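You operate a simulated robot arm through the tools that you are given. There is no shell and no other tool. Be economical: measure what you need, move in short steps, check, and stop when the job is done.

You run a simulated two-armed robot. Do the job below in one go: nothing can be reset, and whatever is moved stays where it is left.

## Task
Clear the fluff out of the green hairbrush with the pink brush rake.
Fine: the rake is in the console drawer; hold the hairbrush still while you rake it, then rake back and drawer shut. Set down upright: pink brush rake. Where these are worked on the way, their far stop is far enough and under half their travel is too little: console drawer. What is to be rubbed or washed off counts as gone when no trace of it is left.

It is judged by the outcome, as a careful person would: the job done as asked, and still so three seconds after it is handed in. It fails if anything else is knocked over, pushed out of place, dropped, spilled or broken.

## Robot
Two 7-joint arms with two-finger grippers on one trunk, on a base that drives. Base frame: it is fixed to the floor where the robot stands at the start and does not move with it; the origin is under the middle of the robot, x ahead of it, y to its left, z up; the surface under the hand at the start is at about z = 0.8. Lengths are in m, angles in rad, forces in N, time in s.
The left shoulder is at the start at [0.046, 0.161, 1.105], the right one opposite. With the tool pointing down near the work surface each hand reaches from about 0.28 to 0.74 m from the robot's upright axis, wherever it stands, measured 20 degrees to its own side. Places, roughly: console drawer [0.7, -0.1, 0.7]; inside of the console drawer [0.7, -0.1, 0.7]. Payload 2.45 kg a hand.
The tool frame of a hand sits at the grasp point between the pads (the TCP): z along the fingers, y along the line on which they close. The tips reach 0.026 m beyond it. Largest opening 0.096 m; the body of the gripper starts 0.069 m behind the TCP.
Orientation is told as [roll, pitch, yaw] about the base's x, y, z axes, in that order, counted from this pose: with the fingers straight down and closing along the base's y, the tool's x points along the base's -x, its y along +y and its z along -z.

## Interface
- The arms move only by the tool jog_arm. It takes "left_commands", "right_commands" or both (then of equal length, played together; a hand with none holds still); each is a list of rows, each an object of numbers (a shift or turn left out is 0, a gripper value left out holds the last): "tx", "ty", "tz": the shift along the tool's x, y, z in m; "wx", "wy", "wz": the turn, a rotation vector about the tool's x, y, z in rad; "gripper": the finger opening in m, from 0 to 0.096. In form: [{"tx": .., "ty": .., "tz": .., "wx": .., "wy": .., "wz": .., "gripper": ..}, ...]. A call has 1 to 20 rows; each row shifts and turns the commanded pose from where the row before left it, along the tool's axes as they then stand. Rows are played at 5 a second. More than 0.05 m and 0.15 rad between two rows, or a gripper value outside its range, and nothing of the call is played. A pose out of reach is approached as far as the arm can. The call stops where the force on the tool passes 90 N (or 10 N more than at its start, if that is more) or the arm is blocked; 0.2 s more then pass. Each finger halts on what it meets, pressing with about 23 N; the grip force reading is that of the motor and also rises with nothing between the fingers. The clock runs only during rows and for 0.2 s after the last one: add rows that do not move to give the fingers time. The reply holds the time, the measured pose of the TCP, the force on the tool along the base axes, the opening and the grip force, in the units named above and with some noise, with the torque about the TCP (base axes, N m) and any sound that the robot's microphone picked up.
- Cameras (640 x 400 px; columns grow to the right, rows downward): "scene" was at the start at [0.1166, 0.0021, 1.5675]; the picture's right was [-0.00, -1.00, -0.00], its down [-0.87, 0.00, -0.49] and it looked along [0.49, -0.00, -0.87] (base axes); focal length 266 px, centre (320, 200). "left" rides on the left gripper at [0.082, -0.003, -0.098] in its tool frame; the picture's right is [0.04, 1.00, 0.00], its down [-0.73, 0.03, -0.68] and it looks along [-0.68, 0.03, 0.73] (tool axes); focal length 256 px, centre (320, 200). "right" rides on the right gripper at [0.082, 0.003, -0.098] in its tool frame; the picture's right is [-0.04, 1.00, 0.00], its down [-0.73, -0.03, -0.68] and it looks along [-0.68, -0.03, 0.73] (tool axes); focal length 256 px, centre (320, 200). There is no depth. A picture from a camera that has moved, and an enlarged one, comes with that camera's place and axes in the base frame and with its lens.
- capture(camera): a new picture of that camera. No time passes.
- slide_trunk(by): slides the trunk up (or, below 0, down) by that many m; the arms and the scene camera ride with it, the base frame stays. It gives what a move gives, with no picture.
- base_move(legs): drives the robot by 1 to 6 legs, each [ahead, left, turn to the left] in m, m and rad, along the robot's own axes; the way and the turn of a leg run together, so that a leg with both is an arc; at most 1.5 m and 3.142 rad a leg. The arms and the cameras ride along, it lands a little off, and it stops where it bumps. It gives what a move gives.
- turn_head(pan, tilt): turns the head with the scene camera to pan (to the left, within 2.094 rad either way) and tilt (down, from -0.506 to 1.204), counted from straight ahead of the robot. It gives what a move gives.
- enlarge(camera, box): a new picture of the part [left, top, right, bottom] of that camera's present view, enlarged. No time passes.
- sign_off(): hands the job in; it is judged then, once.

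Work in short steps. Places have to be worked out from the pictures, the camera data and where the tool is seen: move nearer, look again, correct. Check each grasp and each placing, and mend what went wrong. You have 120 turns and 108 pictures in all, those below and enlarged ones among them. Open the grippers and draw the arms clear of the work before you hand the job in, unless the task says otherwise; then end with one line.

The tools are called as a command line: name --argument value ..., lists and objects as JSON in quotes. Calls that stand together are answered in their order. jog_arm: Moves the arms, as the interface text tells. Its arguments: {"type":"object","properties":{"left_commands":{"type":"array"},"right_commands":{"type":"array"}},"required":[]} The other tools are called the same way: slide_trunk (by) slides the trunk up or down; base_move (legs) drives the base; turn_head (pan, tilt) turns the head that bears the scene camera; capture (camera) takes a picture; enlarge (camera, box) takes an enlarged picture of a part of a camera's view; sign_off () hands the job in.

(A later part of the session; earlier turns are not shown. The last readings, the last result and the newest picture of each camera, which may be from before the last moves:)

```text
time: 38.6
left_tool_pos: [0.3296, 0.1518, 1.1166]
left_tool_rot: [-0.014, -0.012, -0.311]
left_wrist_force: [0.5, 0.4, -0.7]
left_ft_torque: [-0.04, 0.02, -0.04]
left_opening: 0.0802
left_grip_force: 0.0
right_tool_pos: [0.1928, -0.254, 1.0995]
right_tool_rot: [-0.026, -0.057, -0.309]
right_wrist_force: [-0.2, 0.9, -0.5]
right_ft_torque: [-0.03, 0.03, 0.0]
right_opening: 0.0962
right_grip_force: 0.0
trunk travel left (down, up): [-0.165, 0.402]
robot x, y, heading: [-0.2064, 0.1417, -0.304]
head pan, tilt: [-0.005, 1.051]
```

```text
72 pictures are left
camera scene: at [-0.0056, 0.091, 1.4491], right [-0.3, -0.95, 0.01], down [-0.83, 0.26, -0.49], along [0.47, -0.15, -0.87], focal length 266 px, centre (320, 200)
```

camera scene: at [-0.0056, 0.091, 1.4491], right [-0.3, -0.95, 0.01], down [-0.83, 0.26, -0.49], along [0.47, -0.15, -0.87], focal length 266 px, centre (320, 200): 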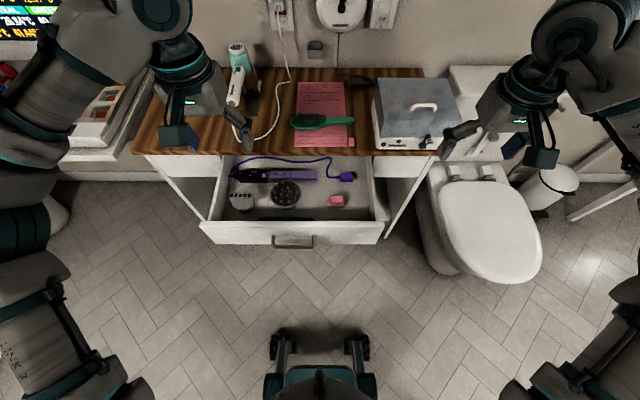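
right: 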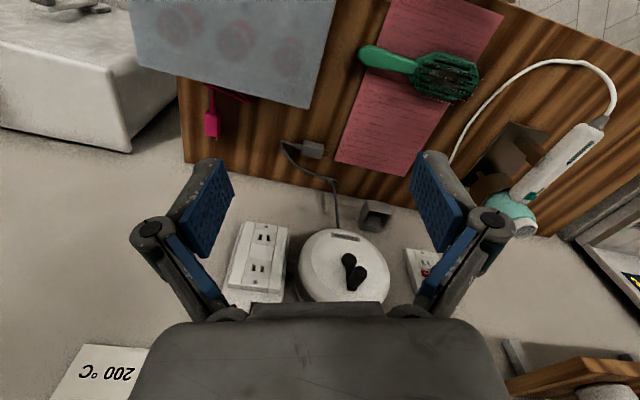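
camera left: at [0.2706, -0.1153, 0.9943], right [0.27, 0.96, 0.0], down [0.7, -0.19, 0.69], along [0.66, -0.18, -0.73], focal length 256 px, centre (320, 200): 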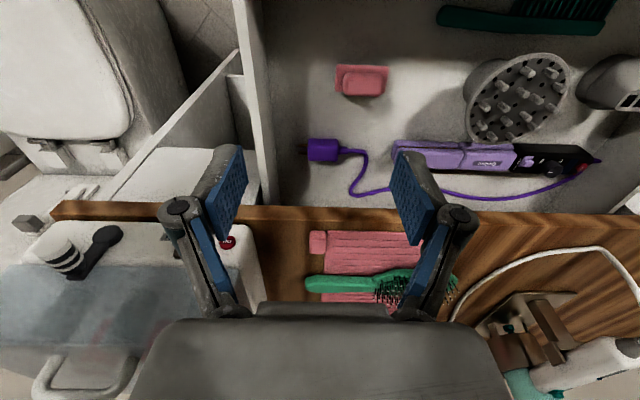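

The left arm is back in its natural high-elbow posture; nothing has been displaced. I move the left hand over the rake (≈x' 0.64, y' -0.05) and descend to look.

jog_arm --left_commands '[{"tx": -0.02, "ty": -0.037}, {"tx": -0.02, "ty": -0.037}, {"tx": -0.02, "ty": -0.037}, {"tx": -0.02, "ty": -0.037}, {"tx": -0.02, "ty": -0.037}, {"tx": -0.02, "ty": -0.035}, {"tz": 0.04}, {"tz": 0.04}, {"tz": 0.04}, {"tz": 0.04}, {"tz": 0.04}, {}]'

capture --camera "left"

capture --camera "scene"

```text
time: 41.2
left_tool_pos: [0.3386, -0.0697, 0.9099]
left_tool_rot: [-0.011, -0.018, -0.31]
left_wrist_force: [-0.2, 0.6, 0.2]
left_ft_torque: [-0.07, 0.05, -0.03]
left_opening: 0.0798
left_grip_force: 0.1
left hand out of reach, approached as far as the arm can: row 5, 6
right_tool_pos: [0.1915, -0.256, 1.1007]
right_tool_rot: [-0.027, -0.06, -0.309]
right_wrist_force: [0.4, 0.8, 0.8]
right_ft_torque: [-0.08, 0.03, 0.01]
right_opening: 0.096
right_grip_force: 0.0
trunk travel left (down, up): [-0.165, 0.402]
robot x, y, heading: [-0.2055, 0.1437, -0.303]
head pan, tilt: [-0.005, 1.051]
```

```text
71 pictures are left
camera left: at [0.2594, -0.047, 1.0068], right [0.27, 0.96, -0.01], down [0.7, -0.19, 0.69], along [0.66, -0.19, -0.72], focal length 256 px, centre (320, 200)
```

left: 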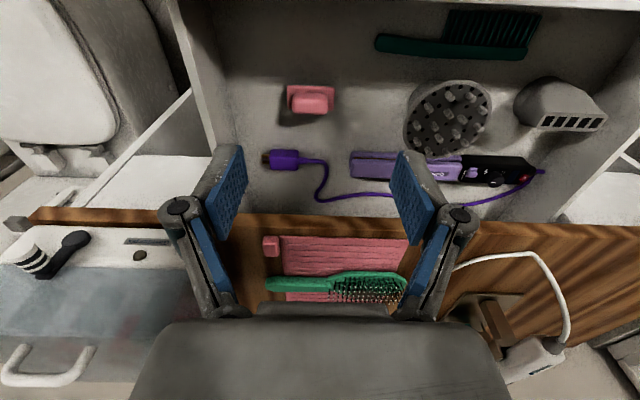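

```text
70 pictures are left
camera scene: at [-0.0074, 0.0887, 1.4495], right [-0.3, -0.95, 0.01], down [-0.83, 0.26, -0.49], along [0.47, -0.15, -0.87], focal length 266 px, centre (320, 200)
```

scene: 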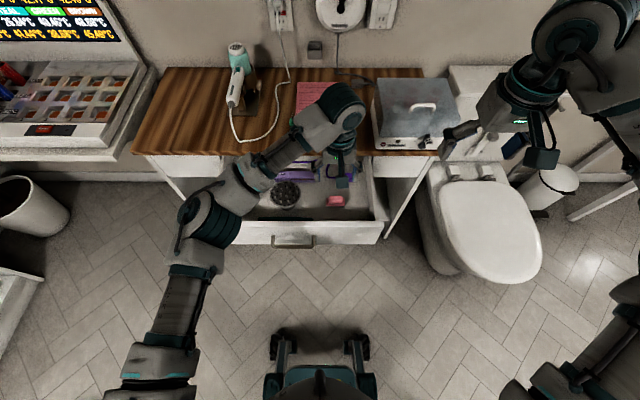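

The left hand is over the drawer with no forces. I check what stands at the right side, since something blocked the earlier sideways drive.

turn_head --pan -1.3 --tilt 0.5

capture --camera "scene"

turn_head --pan 0.6 --tilt 0.9

capture --camera "scene"

turn_head --pan 0 --tilt 1.05

```text
time: 42.7
left_tool_pos: [0.3386, -0.0706, 0.9081]
left_tool_rot: [-0.007, -0.014, -0.309]
left_wrist_force: [0.8, 0.7, -0.1]
left_ft_torque: [-0.03, 0.03, -0.01]
left_opening: 0.0797
left_grip_force: 0.1
right_tool_pos: [0.1905, -0.257, 1.099]
right_tool_rot: [-0.024, -0.059, -0.308]
right_wrist_force: [0.0, -0.1, 0.3]
right_ft_torque: [-0.03, -0.05, 0.01]
right_opening: 0.0959
right_grip_force: 0.0
trunk travel left (down, up): [-0.165, 0.402]
robot x, y, heading: [-0.2058, 0.145, -0.304]
head pan, tilt: [-1.3, 0.499]
```

```text
69 pictures are left
camera scene: at [-0.0748, 0.0103, 1.4941], right [-1.0, 0.03, 0.01], down [0.01, 0.48, -0.88], along [-0.03, -0.88, -0.48], focal length 266 px, centre (320, 200)
```

scene: 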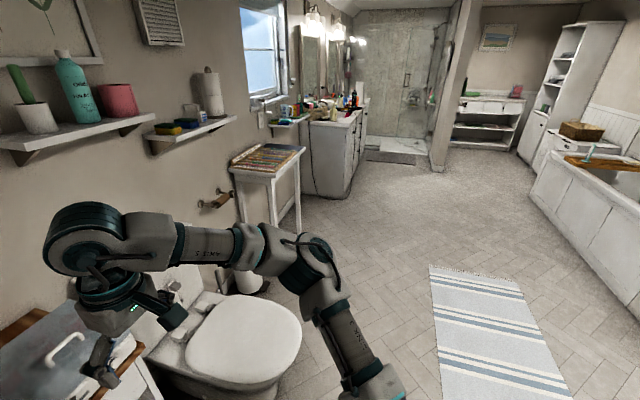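

```text
time: 44.6
left_tool_pos: [0.3371, -0.0732, 0.9093]
left_tool_rot: [-0.006, -0.014, -0.309]
left_wrist_force: [0.3, -0.5, -0.4]
left_ft_torque: [-0.01, 0.0, 0.0]
left_opening: 0.0802
left_grip_force: 0.0
right_tool_pos: [0.1892, -0.2603, 1.0988]
right_tool_rot: [-0.021, -0.058, -0.307]
right_wrist_force: [0.4, -0.1, 0.3]
right_ft_torque: [-0.01, 0.01, 0.01]
right_opening: 0.0961
right_grip_force: 0.0
trunk travel left (down, up): [-0.165, 0.402]
robot x, y, heading: [-0.2062, 0.1402, -0.307]
head pan, tilt: [0.6, 0.901]
```

```text
68 pictures are left
camera scene: at [0.0002, 0.1232, 1.46], right [0.29, -0.96, 0.0], down [-0.75, -0.23, -0.62], along [0.59, 0.18, -0.79], focal length 266 px, centre (320, 200)
```

scene: 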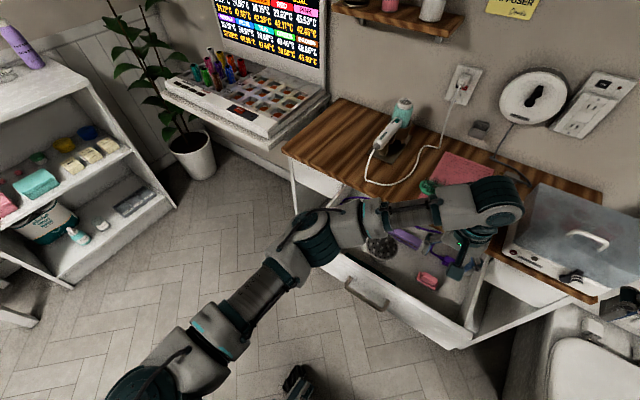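

```text
time: 45.6
left_tool_pos: [0.3378, -0.0775, 0.9091]
left_tool_rot: [-0.004, -0.015, -0.31]
left_wrist_force: [0.6, -0.9, 0.3]
left_ft_torque: [0.04, 0.02, 0.02]
left_opening: 0.0801
left_grip_force: 0.0
right_tool_pos: [0.1893, -0.2626, 1.0989]
right_tool_rot: [-0.02, -0.06, -0.31]
right_wrist_force: [-0.5, 0.0, 0.7]
right_ft_torque: [0.02, -0.01, 0.0]
right_opening: 0.0957
right_grip_force: 0.0
trunk travel left (down, up): [-0.165, 0.402]
robot x, y, heading: [-0.2099, 0.1414, -0.306]
head pan, tilt: [0.0, 1.051]
```

No wall on the right; the low left elbow near the drawer corner is the likely culprit. I raise the trunk so the elbow rides higher while the hand reaches down.

slide_trunk --by 0.2

jog_arm --left_commands '[{"tz": 0.04, "tx": -0.01}, {"tz": 0.04, "tx": -0.01}, {"tz": 0.04}, {"tz": 0.04}, {"tz": 0.04}, {}]'

capture --camera "left"

capture --camera "scene"

```text
time: 47.8
left_tool_pos: [0.3384, -0.0805, 1.1081]
left_tool_rot: [-0.004, -0.015, -0.312]
left_wrist_force: [0.1, 0.2, -0.1]
left_ft_torque: [0.02, -0.01, 0.01]
left_opening: 0.0803
left_grip_force: 0.0
right_tool_pos: [0.1898, -0.2628, 1.2989]
right_tool_rot: [-0.019, -0.058, -0.312]
right_wrist_force: [1.5, 0.1, -0.6]
right_ft_torque: [0.02, 0.04, 0.03]
right_opening: 0.0958
right_grip_force: 0.1
trunk travel left (down, up): [-0.365, 0.202]
robot x, y, heading: [-0.2094, 0.1419, -0.304]
head pan, tilt: [0.0, 1.051]
```

```text
time: 49.1
left_tool_pos: [0.3619, -0.0878, 0.9096]
left_tool_rot: [-0.004, -0.016, -0.312]
left_wrist_force: [-0.6, 0.3, 0.0]
left_ft_torque: [0.04, -0.04, 0.01]
left_opening: 0.0799
left_grip_force: 0.0
right_tool_pos: [0.1886, -0.2631, 1.2988]
right_tool_rot: [-0.02, -0.058, -0.31]
right_wrist_force: [0.0, -0.4, -0.7]
right_ft_torque: [-0.05, -0.02, -0.02]
right_opening: 0.0962
right_grip_force: 0.1
trunk travel left (down, up): [-0.365, 0.202]
robot x, y, heading: [-0.2097, 0.1412, -0.305]
head pan, tilt: [0.0, 1.051]
```

```text
67 pictures are left
camera left: at [0.2821, -0.0665, 1.0054], right [0.27, 0.96, 0.0], down [0.7, -0.19, 0.69], along [0.66, -0.19, -0.72], focal length 256 px, centre (320, 200)
```

left: 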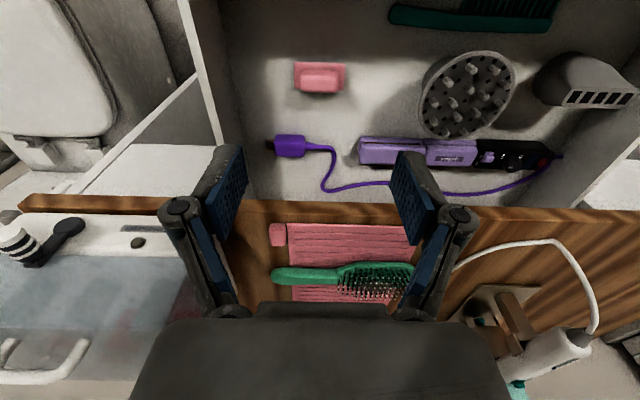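

```text
66 pictures are left
camera scene: at [-0.1388, 0.117, 1.6583], right [-0.3, -0.95, 0.0], down [-0.83, 0.26, -0.49], along [0.47, -0.15, -0.87], focal length 266 px, centre (320, 200)
```

scene: 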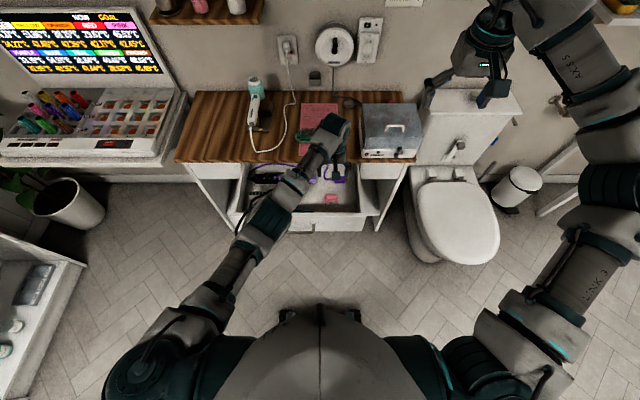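

The rake is aligned with the hand, ≈2.6 cm ahead. I shift and descend part way.

jog_arm --left_commands '[{"tx": -0.026, "ty": -0.004}, {"tz": 0.04}, {"tz": 0.04}, {"tz": 0.04}, {}]'

capture --camera "left"

```text
time: 50.4
left_tool_pos: [0.3613, -0.0794, 0.7934]
left_tool_rot: [-0.005, -0.016, -0.309]
left_wrist_force: [-0.2, 0.4, -1.0]
left_ft_torque: [0.01, 0.03, 0.0]
left_opening: 0.0797
left_grip_force: 0.1
left hand out of reach, approached as far as the arm can: row 1, 3, 4
right_tool_pos: [0.1888, -0.2616, 1.2988]
right_tool_rot: [-0.019, -0.059, -0.308]
right_wrist_force: [0.0, 1.0, -0.6]
right_ft_torque: [0.02, 0.0, 0.06]
right_opening: 0.096
right_grip_force: 0.0
trunk travel left (down, up): [-0.365, 0.202]
robot x, y, heading: [-0.2093, 0.1414, -0.302]
head pan, tilt: [0.0, 1.051]
```

```text
65 pictures are left
camera left: at [0.2811, -0.0576, 0.8906], right [0.27, 0.96, -0.01], down [0.7, -0.19, 0.69], along [0.66, -0.19, -0.72], focal length 256 px, centre (320, 200)
```

left: 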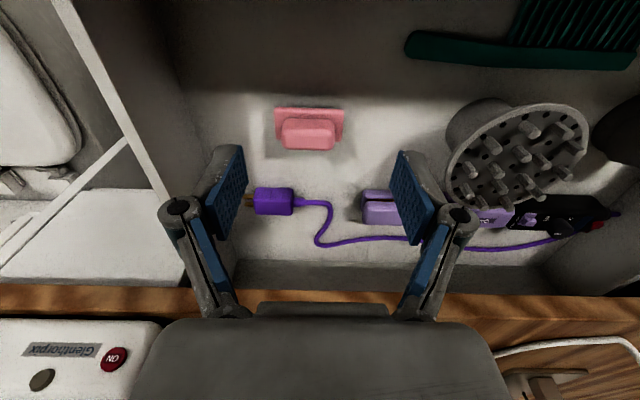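

Arm is almost straight here. I lift a little, drive 8 cm closer while pulling the hand back equally.

jog_arm --left_commands '[{"tz": -0.03, "tx": 0.02}, {"tx": 0.03}, {}]'

base_move --legs '[[0.08, 0, 0]]'

capture --camera "left"

```text
time: 51.1
left_tool_pos: [0.3576, -0.0849, 0.8056]
left_tool_rot: [-0.005, -0.012, -0.313]
left_wrist_force: [0.6, 0.2, -0.1]
left_ft_torque: [0.01, 0.03, -0.01]
left_opening: 0.0802
left_grip_force: 0.0
left hand out of reach, approached as far as the arm can: row 1, 2
right_tool_pos: [0.1895, -0.2618, 1.2984]
right_tool_rot: [-0.02, -0.057, -0.31]
right_wrist_force: [0.0, 0.5, -0.9]
right_ft_torque: [0.01, -0.02, 0.03]
right_opening: 0.0962
right_grip_force: 0.1
trunk travel left (down, up): [-0.365, 0.202]
robot x, y, heading: [-0.208, 0.14, -0.306]
head pan, tilt: [0.0, 1.051]
```

```text
time: 52.2
left_tool_pos: [0.4291, -0.108, 0.8081]
left_tool_rot: [-0.003, -0.016, -0.31]
left_wrist_force: [-0.5, -0.9, -0.4]
left_ft_torque: [0.08, -0.04, 0.0]
left_opening: 0.0801
left_grip_force: 0.0
right_tool_pos: [0.2594, -0.2875, 1.2992]
right_tool_rot: [-0.018, -0.062, -0.313]
right_wrist_force: [0.8, 1.1, 0.2]
right_ft_torque: [-0.01, 0.0, 0.01]
right_opening: 0.0959
right_grip_force: 0.0
trunk travel left (down, up): [-0.365, 0.202]
robot x, y, heading: [-0.1331, 0.1149, -0.305]
head pan, tilt: [0.0, 1.051]
```

```text
64 pictures are left
camera left: at [0.3491, -0.0874, 0.9042], right [0.27, 0.96, 0.0], down [0.7, -0.19, 0.69], along [0.66, -0.19, -0.72], focal length 256 px, centre (320, 200)
```

left: 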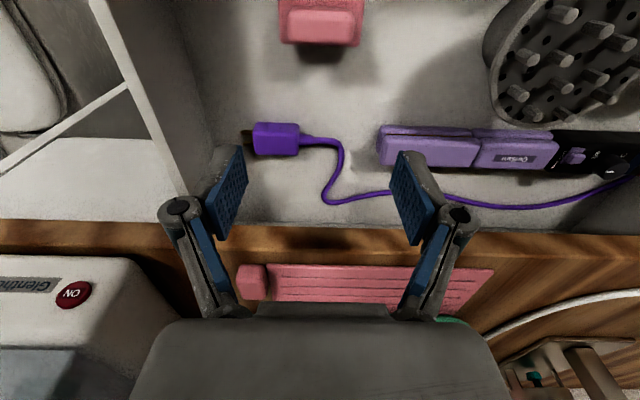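

Rake now is about 4.6 cm nearer the robot than the hand. I pull the hand back over it.

jog_arm --left_commands '[{"tx": 0.02}, {"tx": 0.026, "ty": -0.004}, {}]'

capture --camera "left"

```text
time: 53.0
left_tool_pos: [0.4304, -0.1099, 0.8007]
left_tool_rot: [-0.005, -0.013, -0.31]
left_wrist_force: [0.2, -0.2, 0.9]
left_ft_torque: [-0.02, -0.01, -0.01]
left_opening: 0.0799
left_grip_force: 0.1
left hand out of reach, approached as far as the arm can: row 1, 2
right_tool_pos: [0.2622, -0.2846, 1.3006]
right_tool_rot: [-0.021, -0.059, -0.313]
right_wrist_force: [0.3, -0.3, -0.4]
right_ft_torque: [0.0, 0.02, -0.02]
right_opening: 0.0959
right_grip_force: 0.0
trunk travel left (down, up): [-0.365, 0.202]
robot x, y, heading: [-0.1347, 0.1152, -0.3]
head pan, tilt: [0.0, 1.051]
```

```text
63 pictures are left
camera left: at [0.3504, -0.0884, 0.8975], right [0.27, 0.96, 0.0], down [0.7, -0.19, 0.69], along [0.66, -0.19, -0.73], focal length 256 px, centre (320, 200)
```

left: 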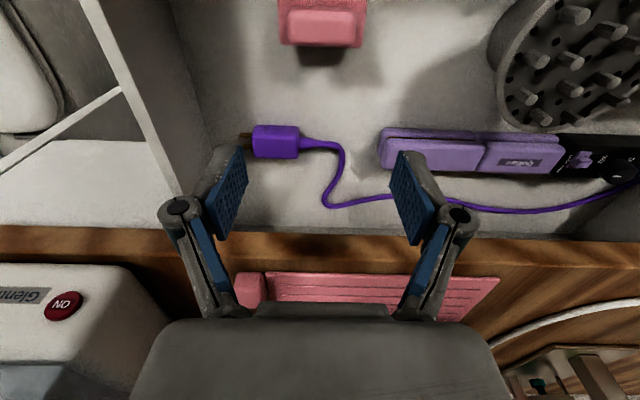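

The elbow is straight and stuck; I lift and retract to the natural posture as before, then re-approach from this closer stance.

jog_arm --left_commands '[{"tz": -0.04}, {"tz": -0.04}, {"tz": -0.04}, {"tz": -0.04}, {"tz": -0.04, "ty": 0.02}, {"tz": -0.04, "ty": 0.03}, {"ty": 0.03, "tx": 0.02}, {"ty": 0.03, "tx": 0.02}, {"ty": 0.03, "tx": 0.02}, {"ty": 0.03}, {}]'

capture --camera "scene"

```text
time: 55.4
left_tool_pos: [0.436, 0.0202, 1.032]
left_tool_rot: [-0.005, -0.016, -0.311]
left_wrist_force: [0.0, 0.4, 0.1]
left_ft_torque: [0.02, 0.0, 0.02]
left_opening: 0.0801
left_grip_force: 0.0
left hand out of reach, approached as far as the arm can: row 1, 2, 3, 4, 5, 6
right_tool_pos: [0.259, -0.2866, 1.2997]
right_tool_rot: [-0.021, -0.062, -0.312]
right_wrist_force: [-1.0, -0.5, -0.1]
right_ft_torque: [0.01, 0.01, -0.01]
right_opening: 0.0962
right_grip_force: 0.1
trunk travel left (down, up): [-0.365, 0.202]
robot x, y, heading: [-0.1371, 0.1142, -0.304]
head pan, tilt: [0.0, 1.051]
```

```text
62 pictures are left
camera scene: at [-0.065, 0.0924, 1.6583], right [-0.3, -0.95, 0.0], down [-0.83, 0.26, -0.49], along [0.47, -0.15, -0.87], focal length 266 px, centre (320, 200)
```

scene: 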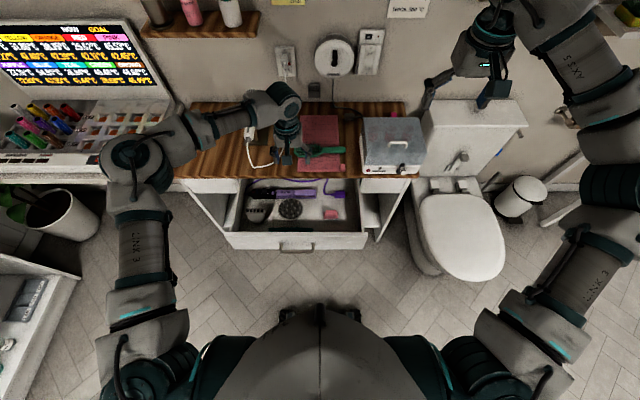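

Natural posture restored. Now slide across to the rake (x' 0.557, y' -0.045) and descend.

jog_arm --left_commands '[{"ty": -0.032, "tx": 0.005}, {"ty": -0.032, "tx": 0.005}, {"ty": -0.032, "tx": 0.005}, {"ty": -0.031, "tx": 0.003}, {"tz": 0.04}, {"tz": 0.04}, {"tz": 0.04}, {"tz": 0.04}, {}]'

capture --camera "left"

capture --camera "scene"

```text
time: 57.4
left_tool_pos: [0.3838, -0.0946, 0.8742]
left_tool_rot: [-0.006, -0.016, -0.312]
left_wrist_force: [-0.4, 0.4, 0.5]
left_ft_torque: [0.04, -0.01, -0.03]
left_opening: 0.0798
left_grip_force: 0.1
right_tool_pos: [0.2615, -0.2847, 1.3001]
right_tool_rot: [-0.02, -0.061, -0.313]
right_wrist_force: [-0.5, -0.6, 0.1]
right_ft_torque: [0.01, -0.02, 0.03]
right_opening: 0.0959
right_grip_force: 0.1
trunk travel left (down, up): [-0.365, 0.202]
robot x, y, heading: [-0.1387, 0.1163, -0.303]
head pan, tilt: [0.0, 1.051]
```

```text
61 pictures are left
camera left: at [0.3042, -0.0723, 0.9708], right [0.27, 0.96, -0.01], down [0.7, -0.19, 0.69], along [0.66, -0.19, -0.72], focal length 256 px, centre (320, 200)
```

left: 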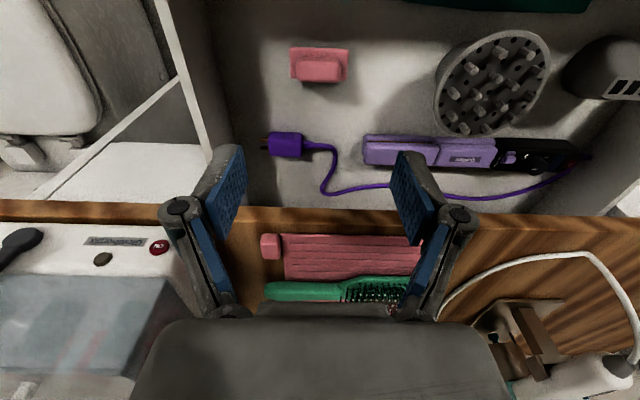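

```text
60 pictures are left
camera scene: at [-0.065, 0.0924, 1.6583], right [-0.3, -0.95, 0.0], down [-0.83, 0.26, -0.49], along [0.47, -0.15, -0.87], focal length 266 px, centre (320, 200)
```

scene: 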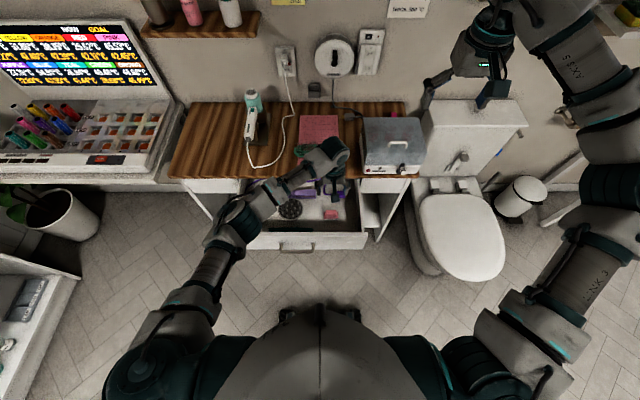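

Aligned over the rake now with no reach problem. Descend 0.1 m.

jog_arm --left_commands '[{"tz": 0.035, "ty": -0.003}, {"tz": 0.035}, {"tz": 0.035}, {}]'

capture --camera "left"

```text
time: 58.4
left_tool_pos: [0.3834, -0.0975, 0.7677]
left_tool_rot: [-0.006, -0.015, -0.311]
left_wrist_force: [-0.4, 0.2, 0.5]
left_ft_torque: [0.0, -0.01, 0.0]
left_opening: 0.0799
left_grip_force: 0.1
right_tool_pos: [0.2602, -0.284, 1.2999]
right_tool_rot: [-0.021, -0.061, -0.313]
right_wrist_force: [0.0, -0.7, -0.2]
right_ft_torque: [-0.01, -0.01, 0.0]
right_opening: 0.096
right_grip_force: 0.1
trunk travel left (down, up): [-0.365, 0.202]
robot x, y, heading: [-0.1369, 0.1151, -0.306]
head pan, tilt: [0.0, 1.051]
```

```text
59 pictures are left
camera left: at [0.3038, -0.0752, 0.8652], right [0.27, 0.96, -0.01], down [0.7, -0.19, 0.69], along [0.66, -0.19, -0.72], focal length 256 px, centre (320, 200)
```

left: 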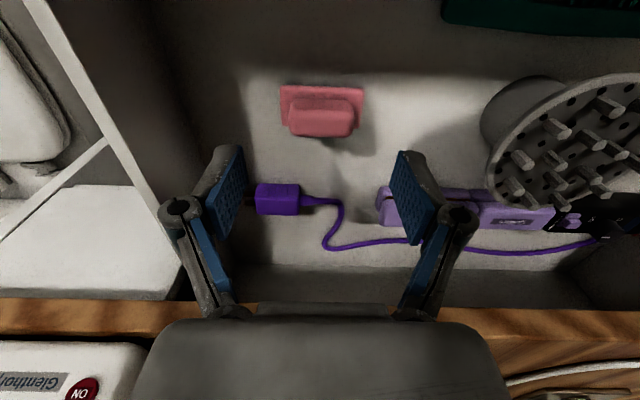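

Knob triangulates to z≈0.687, right under the fingers. Descend 5 cm and check.

jog_arm --left_commands '[{"tz": 0.03, "tx": -0.003}, {"tz": 0.02}, {}]'

capture --camera "left"

```text
time: 59.2
left_tool_pos: [0.3877, -0.0984, 0.7171]
left_tool_rot: [-0.005, -0.015, -0.31]
left_wrist_force: [0.4, -0.2, 0.0]
left_ft_torque: [0.02, 0.0, 0.01]
left_opening: 0.08
left_grip_force: 0.2
right_tool_pos: [0.26, -0.285, 1.3009]
right_tool_rot: [-0.022, -0.06, -0.312]
right_wrist_force: [0.0, -0.2, -0.4]
right_ft_torque: [-0.02, 0.0, -0.01]
right_opening: 0.096
right_grip_force: 0.0
trunk travel left (down, up): [-0.365, 0.202]
robot x, y, heading: [-0.1323, 0.1154, -0.301]
head pan, tilt: [0.0, 1.051]
```

```text
58 pictures are left
camera left: at [0.3086, -0.0772, 0.8134], right [0.27, 0.96, -0.01], down [0.7, -0.19, 0.69], along [0.66, -0.19, -0.72], focal length 256 px, centre (320, 200)
```

left: 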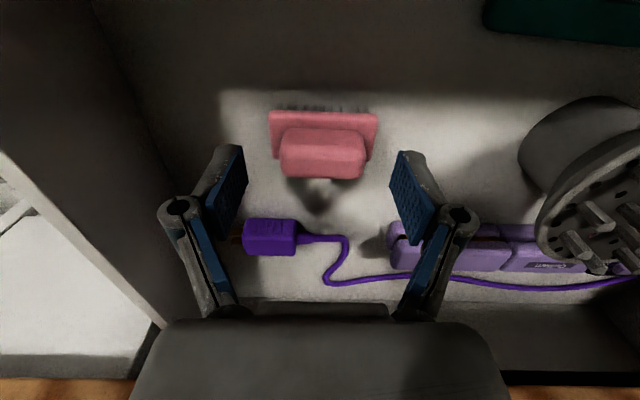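

Knob is right at the tips. Lower 1.3 cm and close.

jog_arm --left_commands '[{"tz": 0.013}, {}, {"gripper": 0.03}, {}, {}, {}]'

capture --camera "left"

```text
time: 60.6
left_tool_pos: [0.3884, -0.1011, 0.7047]
left_tool_rot: [-0.006, -0.018, -0.31]
left_wrist_force: [0.0, -1.6, 3.2]
left_ft_torque: [-0.12, 0.02, 0.03]
left_opening: 0.0591
left_grip_force: 22.8
right_tool_pos: [0.2608, -0.2842, 1.3008]
right_tool_rot: [-0.021, -0.061, -0.313]
right_wrist_force: [-0.1, -0.4, -0.7]
right_ft_torque: [0.0, -0.03, 0.01]
right_opening: 0.0959
right_grip_force: 0.0
trunk travel left (down, up): [-0.365, 0.202]
robot x, y, heading: [-0.1362, 0.1147, -0.308]
head pan, tilt: [0.0, 1.051]
```

```text
57 pictures are left
camera left: at [0.3093, -0.0787, 0.8003], right [0.27, 0.96, -0.01], down [0.7, -0.19, 0.69], along [0.67, -0.19, -0.72], focal length 256 px, centre (320, 200)
```

left: 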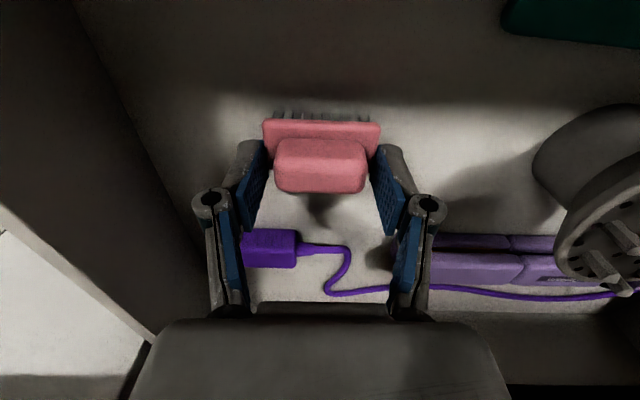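

The fingers closed on the plate edge rather than the knob. Reopen, raise 1 cm and close on the knob.

jog_arm --left_commands '[{"gripper": 0.075}, {}, {"tz": -0.01}, {}, {"gripper": 0.02}, {}, {}, {}]'

capture --camera "left"

```text
time: 62.4
left_tool_pos: [0.3891, -0.101, 0.7132]
left_tool_rot: [-0.006, -0.016, -0.311]
left_wrist_force: [0.1, 0.1, 0.8]
left_ft_torque: [0.05, -0.01, 0.02]
left_opening: 0.043
left_grip_force: 22.8
right_tool_pos: [0.2604, -0.284, 1.3005]
right_tool_rot: [-0.021, -0.061, -0.314]
right_wrist_force: [0.2, 0.6, 0.0]
right_ft_torque: [0.0, -0.01, -0.04]
right_opening: 0.096
right_grip_force: 0.1
trunk travel left (down, up): [-0.365, 0.202]
robot x, y, heading: [-0.1336, 0.1155, -0.305]
head pan, tilt: [0.0, 1.051]
```

```text
56 pictures are left
camera left: at [0.3102, -0.0794, 0.8097], right [0.27, 0.96, -0.01], down [0.7, -0.19, 0.69], along [0.66, -0.19, -0.72], focal length 256 px, centre (320, 200)
```

left: 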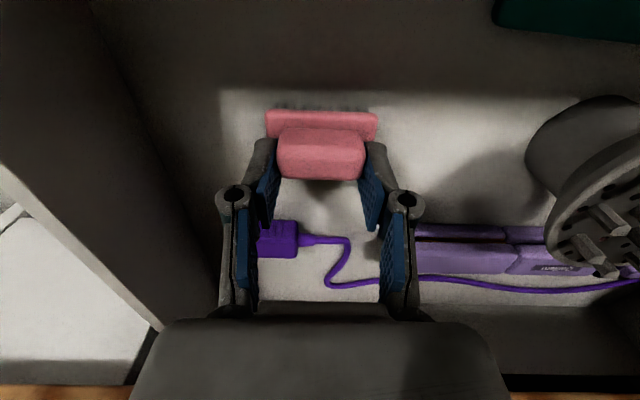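

Knob gripped (0.043 m). Placement reference: TCP [0.389,-0.101,0.713]. Lift the rake clear and check it.

jog_arm --left_commands '[{"tz": -0.03}, {"tz": -0.04}, {"tz": -0.04}, {"tz": -0.04}, {"tz": -0.04}, {"tz": -0.04}, {}]'

capture --camera "left"

capture --camera "scene"

```text
time: 64.0
left_tool_pos: [0.3878, -0.0959, 0.947]
left_tool_rot: [-0.005, -0.015, -0.31]
left_wrist_force: [-0.3, -1.1, 0.0]
left_ft_torque: [-0.03, -0.01, 0.0]
left_opening: 0.0431
left_grip_force: 22.4
right_tool_pos: [0.2601, -0.2853, 1.3]
right_tool_rot: [-0.021, -0.061, -0.311]
right_wrist_force: [-0.2, 0.2, -0.2]
right_ft_torque: [0.03, 0.0, 0.0]
right_opening: 0.0957
right_grip_force: 0.1
trunk travel left (down, up): [-0.365, 0.202]
robot x, y, heading: [-0.1369, 0.1114, -0.307]
head pan, tilt: [0.0, 1.051]
```

```text
55 pictures are left
camera left: at [0.3078, -0.0743, 1.0445], right [0.27, 0.96, -0.01], down [0.7, -0.19, 0.69], along [0.66, -0.19, -0.72], focal length 256 px, centre (320, 200)
```

left: 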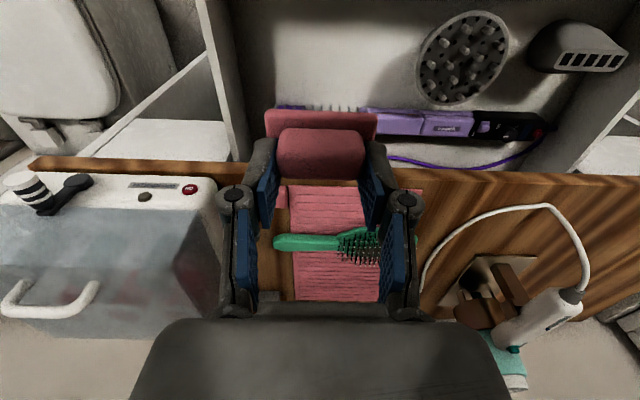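

```text
54 pictures are left
camera scene: at [-0.0643, 0.0934, 1.6582], right [-0.3, -0.95, 0.0], down [-0.83, 0.26, -0.49], along [0.47, -0.15, -0.87], focal length 266 px, centre (320, 200)
```

scene: 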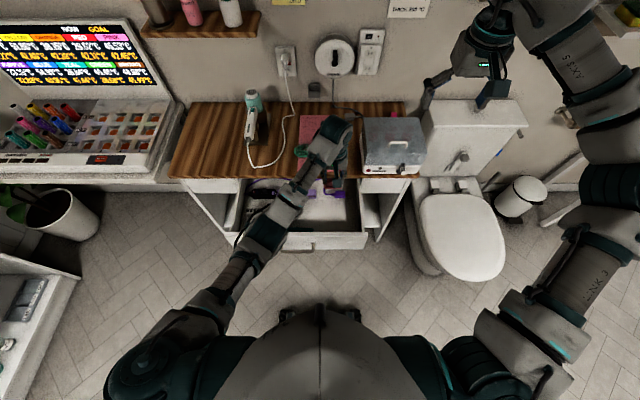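

Rake is in hand. I move the left hand up and left to its natural posture, then back the base to bring the right hand in front of the drawer.

jog_arm --left_commands "[{\"tz\": -0.04}, {\"tz\": -0.03, \"ty\": 0.03}, {\"tz\": -0.03, \"ty\": 0.03}, {\"ty\": 0.035, \"tx\": 0.01}, {\"ty\": 0.035, \"tx\": 0.01}, {\"ty\": 0.035, \"tx\": 0.01}, {\"ty\": 0.035, \"tx\": 0.01}, {}], \"right_commands\": [{\"gripper\": 0.0}, {}, {}, {\"ty\": 0.02}, {\"ty\": 0.03}, {\"ty\": 0.03}, {\"ty\": 0.03}, {}]"

base_move --legs '[[-0.26, 0, 0]]'

capture --camera "scene"

```text
refused: the rows could not be read
```

```text
time: 65.9
left_tool_pos: [0.1396, -0.0212, 0.9479]
left_tool_rot: [-0.006, -0.016, -0.318]
left_wrist_force: [0.4, 0.3, -0.1]
left_ft_torque: [0.02, -0.01, 0.0]
left_opening: 0.043
left_grip_force: 22.5
right_tool_pos: [0.0113, -0.2079, 1.3016]
right_tool_rot: [-0.019, -0.061, -0.321]
right_wrist_force: [-0.7, 0.2, -0.5]
right_ft_torque: [0.01, -0.03, 0.01]
right_opening: 0.096
right_grip_force: 0.0
trunk travel left (down, up): [-0.365, 0.202]
robot x, y, heading: [-0.3836, 0.1955, -0.313]
head pan, tilt: [0.0, 1.051]
```

```text
53 pictures are left
camera scene: at [-0.3101, 0.1722, 1.6581], right [-0.31, -0.95, 0.0], down [-0.83, 0.27, -0.49], along [0.47, -0.15, -0.87], focal length 266 px, centre (320, 200)
```

scene: 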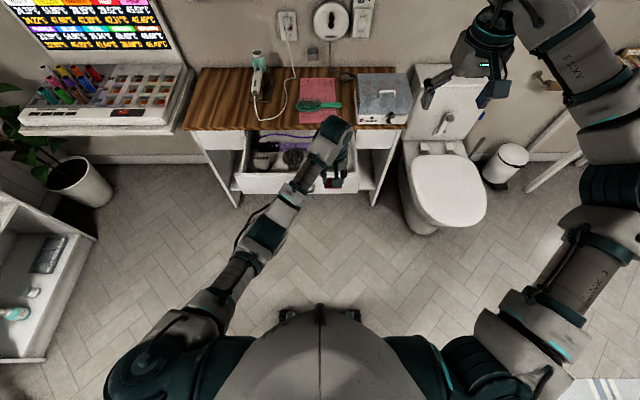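

The base moved back; the arm call was refused in parsing. I retry it with explicit values.

jog_arm --left_commands '[{"tz": -0.04}, {"tz": -0.03, "ty": 0.03}, {"tz": -0.03, "ty": 0.03}, {"ty": 0.035, "tx": 0.01}, {"ty": 0.035, "tx": 0.01}, {"ty": 0.035, "tx": 0.01}, {"ty": 0.035, "tx": 0.01}, {"tz": 0.0}]' --right_commands '[{"gripper": 0.0}, {"tz": 0.04}, {"tz": 0.04}, {"tz": 0.04, "ty": 0.02}, {"tz": 0.03, "ty": 0.03}, {"tz": 0.03, "ty": 0.03}, {"tz": 0.03, "ty": 0.03}, {"tz": 0.03}]'

capture --camera "scene"

```text
time: 67.7
left_tool_pos: [0.1564, 0.186, 1.0472]
left_tool_rot: [-0.009, -0.019, -0.316]
left_wrist_force: [-0.1, -0.7, -0.3]
left_ft_torque: [-0.01, 0.0, -0.01]
left_opening: 0.043
left_grip_force: 22.9
right_tool_pos: [0.0528, -0.1071, 1.0616]
right_tool_rot: [-0.024, -0.065, -0.319]
right_wrist_force: [-0.4, 1.0, -0.6]
right_ft_torque: [0.0, -0.01, 0.02]
right_opening: 0.0
right_grip_force: 22.8
trunk travel left (down, up): [-0.365, 0.202]
robot x, y, heading: [-0.3806, 0.1981, -0.311]
head pan, tilt: [0.0, 1.051]
```

```text
52 pictures are left
camera scene: at [-0.3094, 0.1765, 1.6582], right [-0.31, -0.95, 0.0], down [-0.83, 0.27, -0.49], along [0.47, -0.15, -0.87], focal length 266 px, centre (320, 200)
```

scene: 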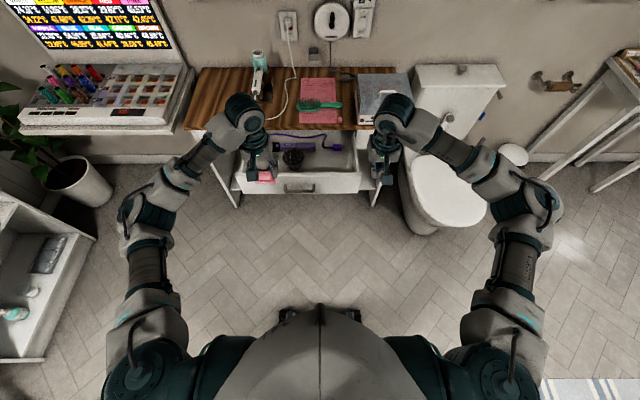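

Both arms are in good posture. I shift the base 0.1 left so the right hand can push the drawer at its handle, and lower the closed right fingers in front of it.

base_move --legs '[[0, 0.1, 0]]'

jog_arm --right_commands '[{"ty": 0.03, "tz": 0.03}, {"ty": 0.03, "tz": 0.03}, {"ty": 0.03, "tz": 0.03}, {"ty": 0.03, "tz": 0.03}, {"ty": 0.02, "tz": 0.04}, {"tz": 0.04}, {"tz": 0.04}, {"tz": 0.04}, {"tz": 0.04}, {"tz": 0.02}, {"tz": 0}]'

capture --camera "scene"

capture --camera "right"

```text
time: 68.8
left_tool_pos: [0.1726, 0.2329, 1.055]
left_tool_rot: [0.027, -0.022, -0.323]
left_wrist_force: [-2.4, -2.3, -0.1]
left_ft_torque: [0.23, -0.13, 0.01]
left_opening: 0.0431
left_grip_force: 22.9
right_tool_pos: [0.0665, -0.0604, 1.0565]
right_tool_rot: [0.012, -0.064, -0.324]
right_wrist_force: [-0.4, -1.5, -0.9]
right_ft_torque: [0.19, 0.0, 0.03]
right_opening: 0.0
right_grip_force: 23.4
trunk travel left (down, up): [-0.365, 0.202]
robot x, y, heading: [-0.3496, 0.2831, -0.312]
head pan, tilt: [0.0, 1.051]
```

```text
time: 71.2
left_tool_pos: [0.1863, 0.2845, 1.0502]
left_tool_rot: [-0.019, -0.024, -0.319]
left_wrist_force: [-0.8, 0.6, -0.3]
left_ft_torque: [-0.02, 0.05, -0.02]
left_opening: 0.043
left_grip_force: 23.4
right_tool_pos: [0.1429, 0.1078, 0.7215]
right_tool_rot: [-0.031, -0.065, -0.32]
right_wrist_force: [0.2, 2.0, 1.0]
right_ft_torque: [-0.15, 0.02, -0.04]
right_opening: 0.0001
right_grip_force: 22.5
trunk travel left (down, up): [-0.365, 0.202]
robot x, y, heading: [-0.3496, 0.2852, -0.312]
head pan, tilt: [0.0, 1.051]
```

```text
51 pictures are left
camera scene: at [-0.2654, 0.3107, 1.6574], right [-0.3, -0.95, 0.03], down [-0.83, 0.25, -0.49], along [0.46, -0.17, -0.87], focal length 266 px, centre (320, 200)
```

scene: 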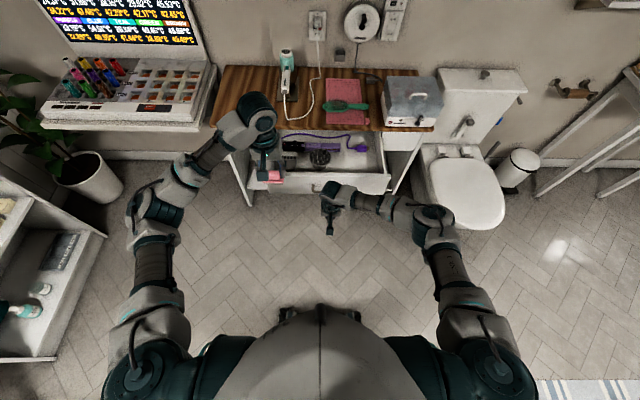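

```text
50 pictures are left
camera right: at [0.0619, 0.141, 0.8154], right [0.35, 0.94, -0.03], down [0.65, -0.22, 0.73], along [0.67, -0.28, -0.69], focal length 256 px, centre (320, 200)
```

right: 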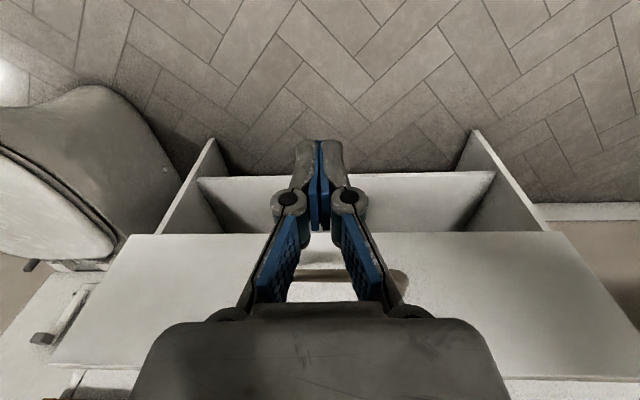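

Fingers stand in front of the handle. I drive forward to push the drawer shut, first 0.25 m.

base_move --legs '[[0.25, 0, 0.01]]'

capture --camera "scene"

```text
time: 73.0
left_tool_pos: [0.4196, 0.1997, 1.0516]
left_tool_rot: [-0.012, -0.026, -0.316]
left_wrist_force: [0.2, 0.1, -1.1]
left_ft_torque: [-0.06, 0.02, 0.0]
left_opening: 0.0427
left_grip_force: 23.1
right_tool_pos: [0.3771, 0.0252, 0.7222]
right_tool_rot: [-0.024, -0.066, -0.316]
right_wrist_force: [0.3, 0.3, -0.3]
right_ft_torque: [-0.03, -0.01, 0.0]
right_opening: 0.0
right_grip_force: 23.3
trunk travel left (down, up): [-0.365, 0.202]
robot x, y, heading: [-0.1178, 0.2051, -0.311]
head pan, tilt: [0.0, 1.051]
```

```text
49 pictures are left
camera scene: at [-0.0348, 0.2213, 1.6578], right [-0.3, -0.95, 0.02], down [-0.83, 0.25, -0.49], along [0.47, -0.17, -0.87], focal length 266 px, centre (320, 200)
```

scene: 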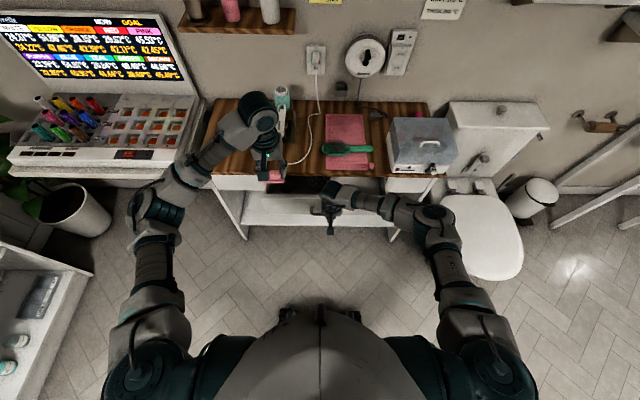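

The drawer follows. Continue 0.11 m until shut.

base_move --legs '[[0.11, 0, 0.005]]'

capture --camera "scene"

capture --camera "right"

```text
time: 74.2
left_tool_pos: [0.5048, 0.1271, 1.0608]
left_tool_rot: [0.031, -0.031, -0.309]
left_wrist_force: [0.3, -1.1, 0.5]
left_ft_torque: [0.16, -0.08, 0.0]
left_opening: 0.0429
left_grip_force: 22.4
right_tool_pos: [0.4702, -0.033, 0.7231]
right_tool_rot: [0.015, -0.067, -0.311]
right_wrist_force: [-31.4, 6.8, 15.1]
right_ft_torque: [0.24, 0.29, 0.34]
right_opening: 0.0001
right_grip_force: 28.0
trunk travel left (down, up): [-0.365, 0.202]
robot x, y, heading: [-0.0084, 0.1735, -0.299]
head pan, tilt: [0.0, 1.051]
```

```text
48 pictures are left
camera scene: at [0.0444, 0.1203, 1.6584], right [-0.29, -0.96, -0.02], down [-0.83, 0.27, -0.5], along [0.48, -0.13, -0.87], focal length 266 px, centre (320, 200)
```

scene: 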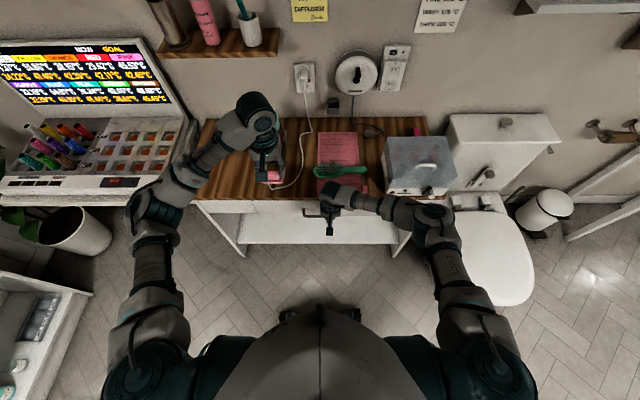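

```text
47 pictures are left
camera right: at [0.3868, -0.0053, 0.8173], right [0.34, 0.94, 0.02], down [0.64, -0.25, 0.73], along [0.69, -0.24, -0.69], focal length 256 px, centre (320, 200)
```

right: 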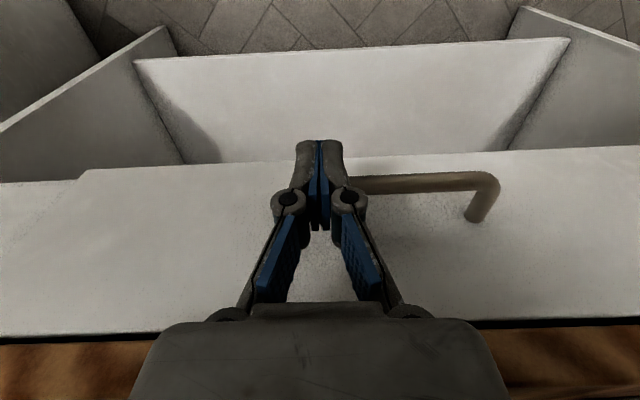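

Drawer looks shut (31 N contact). I withdraw the right hand, raise it while opening and turning it 90° so the fingers will straddle the brush handle.

jog_arm --right_commands '[{"tx": 0.03}, {"tx": 0.02}, {"tz": -0.04}, {"tz": -0.04}, {"tz": -0.04}, {"tz": -0.04, "ty": -0.02}, {"tz": -0.04, "ty": -0.03}, {"tz": -0.04, "ty": -0.03}, {"tz": -0.03, "ty": -0.03, "gripper": 0.07}, {"ty": -0.03}, {"tz": 0}]'

base_move --legs '[[0.04, -0.07, 0]]'

jog_arm --right_commands '[{"wz": -0.1428}, {"wz": -0.1428}, {"wz": -0.1428}, {"wz": -0.1428}, {"wz": -0.1428}, {"wz": -0.1428}, {"wz": -0.1428}, {"wz": -0.1428}, {"wz": -0.1428}, {"wz": -0.1428}, {"wz": -0.1428}, {"tz": 0}]'

capture --camera "scene"

```text
time: 76.6
left_tool_pos: [0.5084, 0.1428, 1.0599]
left_tool_rot: [0.011, -0.034, -0.311]
left_wrist_force: [-0.8, -1.3, -0.4]
left_ft_torque: [0.03, -0.04, 0.03]
left_opening: 0.043
left_grip_force: 22.9
right_tool_pos: [0.3643, -0.1341, 0.9897]
right_tool_rot: [-0.004, -0.066, -0.311]
right_wrist_force: [-0.1, -1.2, 0.0]
right_ft_torque: [0.0, -0.01, 0.02]
right_opening: 0.07
right_grip_force: 0.0
trunk travel left (down, up): [-0.365, 0.202]
robot x, y, heading: [-0.0137, 0.168, -0.297]
head pan, tilt: [0.0, 1.051]
```

```text
time: 77.7
left_tool_pos: [0.5354, 0.0904, 1.0567]
left_tool_rot: [-0.004, -0.031, -0.306]
left_wrist_force: [0.6, 0.9, -0.7]
left_ft_torque: [-0.09, 0.05, -0.02]
left_opening: 0.0432
left_grip_force: 23.1
right_tool_pos: [0.3912, -0.1876, 0.9938]
right_tool_rot: [-0.019, -0.067, -0.306]
right_wrist_force: [-0.7, 0.3, 1.2]
right_ft_torque: [-0.05, 0.03, -0.02]
right_opening: 0.0701
right_grip_force: 0.1
trunk travel left (down, up): [-0.365, 0.202]
robot x, y, heading: [0.0097, 0.0949, -0.294]
head pan, tilt: [0.0, 1.051]
```

```text
time: 80.3
left_tool_pos: [0.5316, 0.0868, 1.0591]
left_tool_rot: [0.002, -0.032, -0.305]
left_wrist_force: [-0.2, -0.4, 0.5]
left_ft_torque: [-0.03, 0.0, 0.0]
left_opening: 0.0433
left_grip_force: 22.2
right_tool_pos: [0.3486, -0.1819, 0.9873]
right_tool_rot: [-0.129, -0.005, 0.958]
right_wrist_force: [0.3, -1.5, -0.3]
right_ft_torque: [-0.01, -0.02, 0.02]
right_opening: 0.0699
right_grip_force: 0.1
right hand out of reach, approached as far as the arm can: row 9, 10, 11
trunk travel left (down, up): [-0.365, 0.202]
robot x, y, heading: [0.0087, 0.0965, -0.299]
head pan, tilt: [0.0, 1.051]
```

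```text
46 pictures are left
camera scene: at [0.0742, 0.0616, 1.6581], right [-0.29, -0.96, -0.01], down [-0.83, 0.26, -0.49], along [0.47, -0.14, -0.87], focal length 266 px, centre (320, 200)
```

scene: 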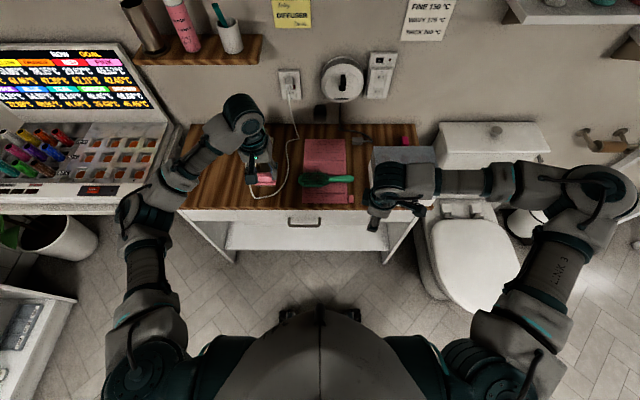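

Drawer is shut. The right hand only reaches 72° of yaw in this stance, so I turn the base back to heading ~0, which gives exactly the 90° to the brush handle.

base_move --legs '[[-0.01, -0.1, 0], [0, 0, 0.3]]'

jog_arm --right_commands '[{"wy": 0.0}, {"tz": -0.02}, {"tz": 0.0}]'

capture --camera "scene"

capture --camera "right"

```text
time: 82.4
left_tool_pos: [0.4678, 0.2154, 1.0545]
left_tool_rot: [-0.039, -0.038, 0.017]
left_wrist_force: [0.6, 2.1, -0.4]
left_ft_torque: [-0.13, 0.04, 0.01]
left_opening: 0.043
left_grip_force: 23.3
right_tool_pos: [0.3774, -0.0994, 0.9972]
right_tool_rot: [-0.148, 0.034, 1.274]
right_wrist_force: [-0.2, 1.8, -0.4]
right_ft_torque: [-0.08, -0.03, 0.0]
right_opening: 0.07
right_grip_force: 0.1
trunk travel left (down, up): [-0.365, 0.202]
robot x, y, heading: [-0.0343, 0.016, 0.018]
head pan, tilt: [0.0, 1.051]
```

```text
time: 83.4
left_tool_pos: [0.4637, 0.2264, 1.0555]
left_tool_rot: [-0.029, -0.038, 0.023]
left_wrist_force: [1.0, 0.4, -1.6]
left_ft_torque: [-0.15, 0.03, -0.01]
left_opening: 0.043
left_grip_force: 23.3
right_tool_pos: [0.371, -0.0889, 1.0192]
right_tool_rot: [-0.154, 0.03, 1.285]
right_wrist_force: [0.4, 1.1, 0.0]
right_ft_torque: [-0.07, 0.03, 0.0]
right_opening: 0.07
right_grip_force: 0.1
trunk travel left (down, up): [-0.365, 0.202]
robot x, y, heading: [-0.0299, 0.0304, 0.02]
head pan, tilt: [0.0, 1.051]
stopped in row 3 (right hand): the arm was blocked; the commanded pose is now the measured one
```

```text
45 pictures are left
camera scene: at [0.0438, 0.0811, 1.6575], right [0.02, -1.0, 0.03], down [-0.87, -0.03, -0.49], along [0.49, -0.01, -0.87], focal length 266 px, centre (320, 200)
```

scene: 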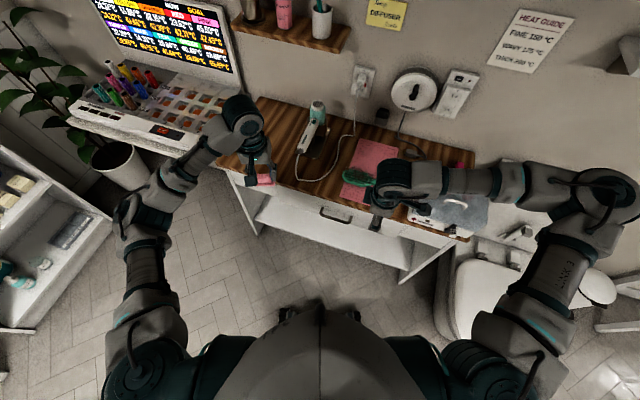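

```text
44 pictures are left
camera right: at [0.3325, -0.1602, 1.1197], right [-0.94, 0.31, -0.15], down [0.14, 0.74, 0.66], along [0.32, 0.59, -0.74], focal length 256 px, centre (320, 200)
```

right: 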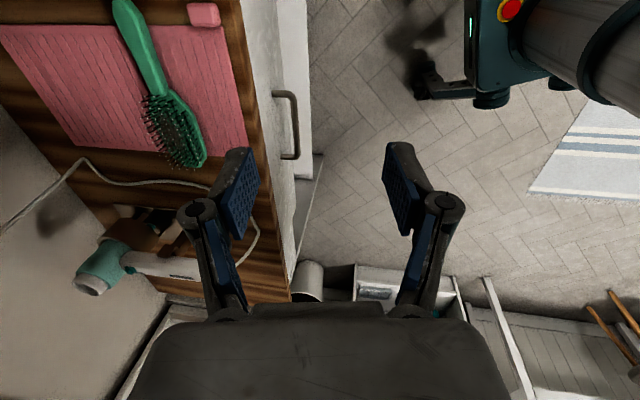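

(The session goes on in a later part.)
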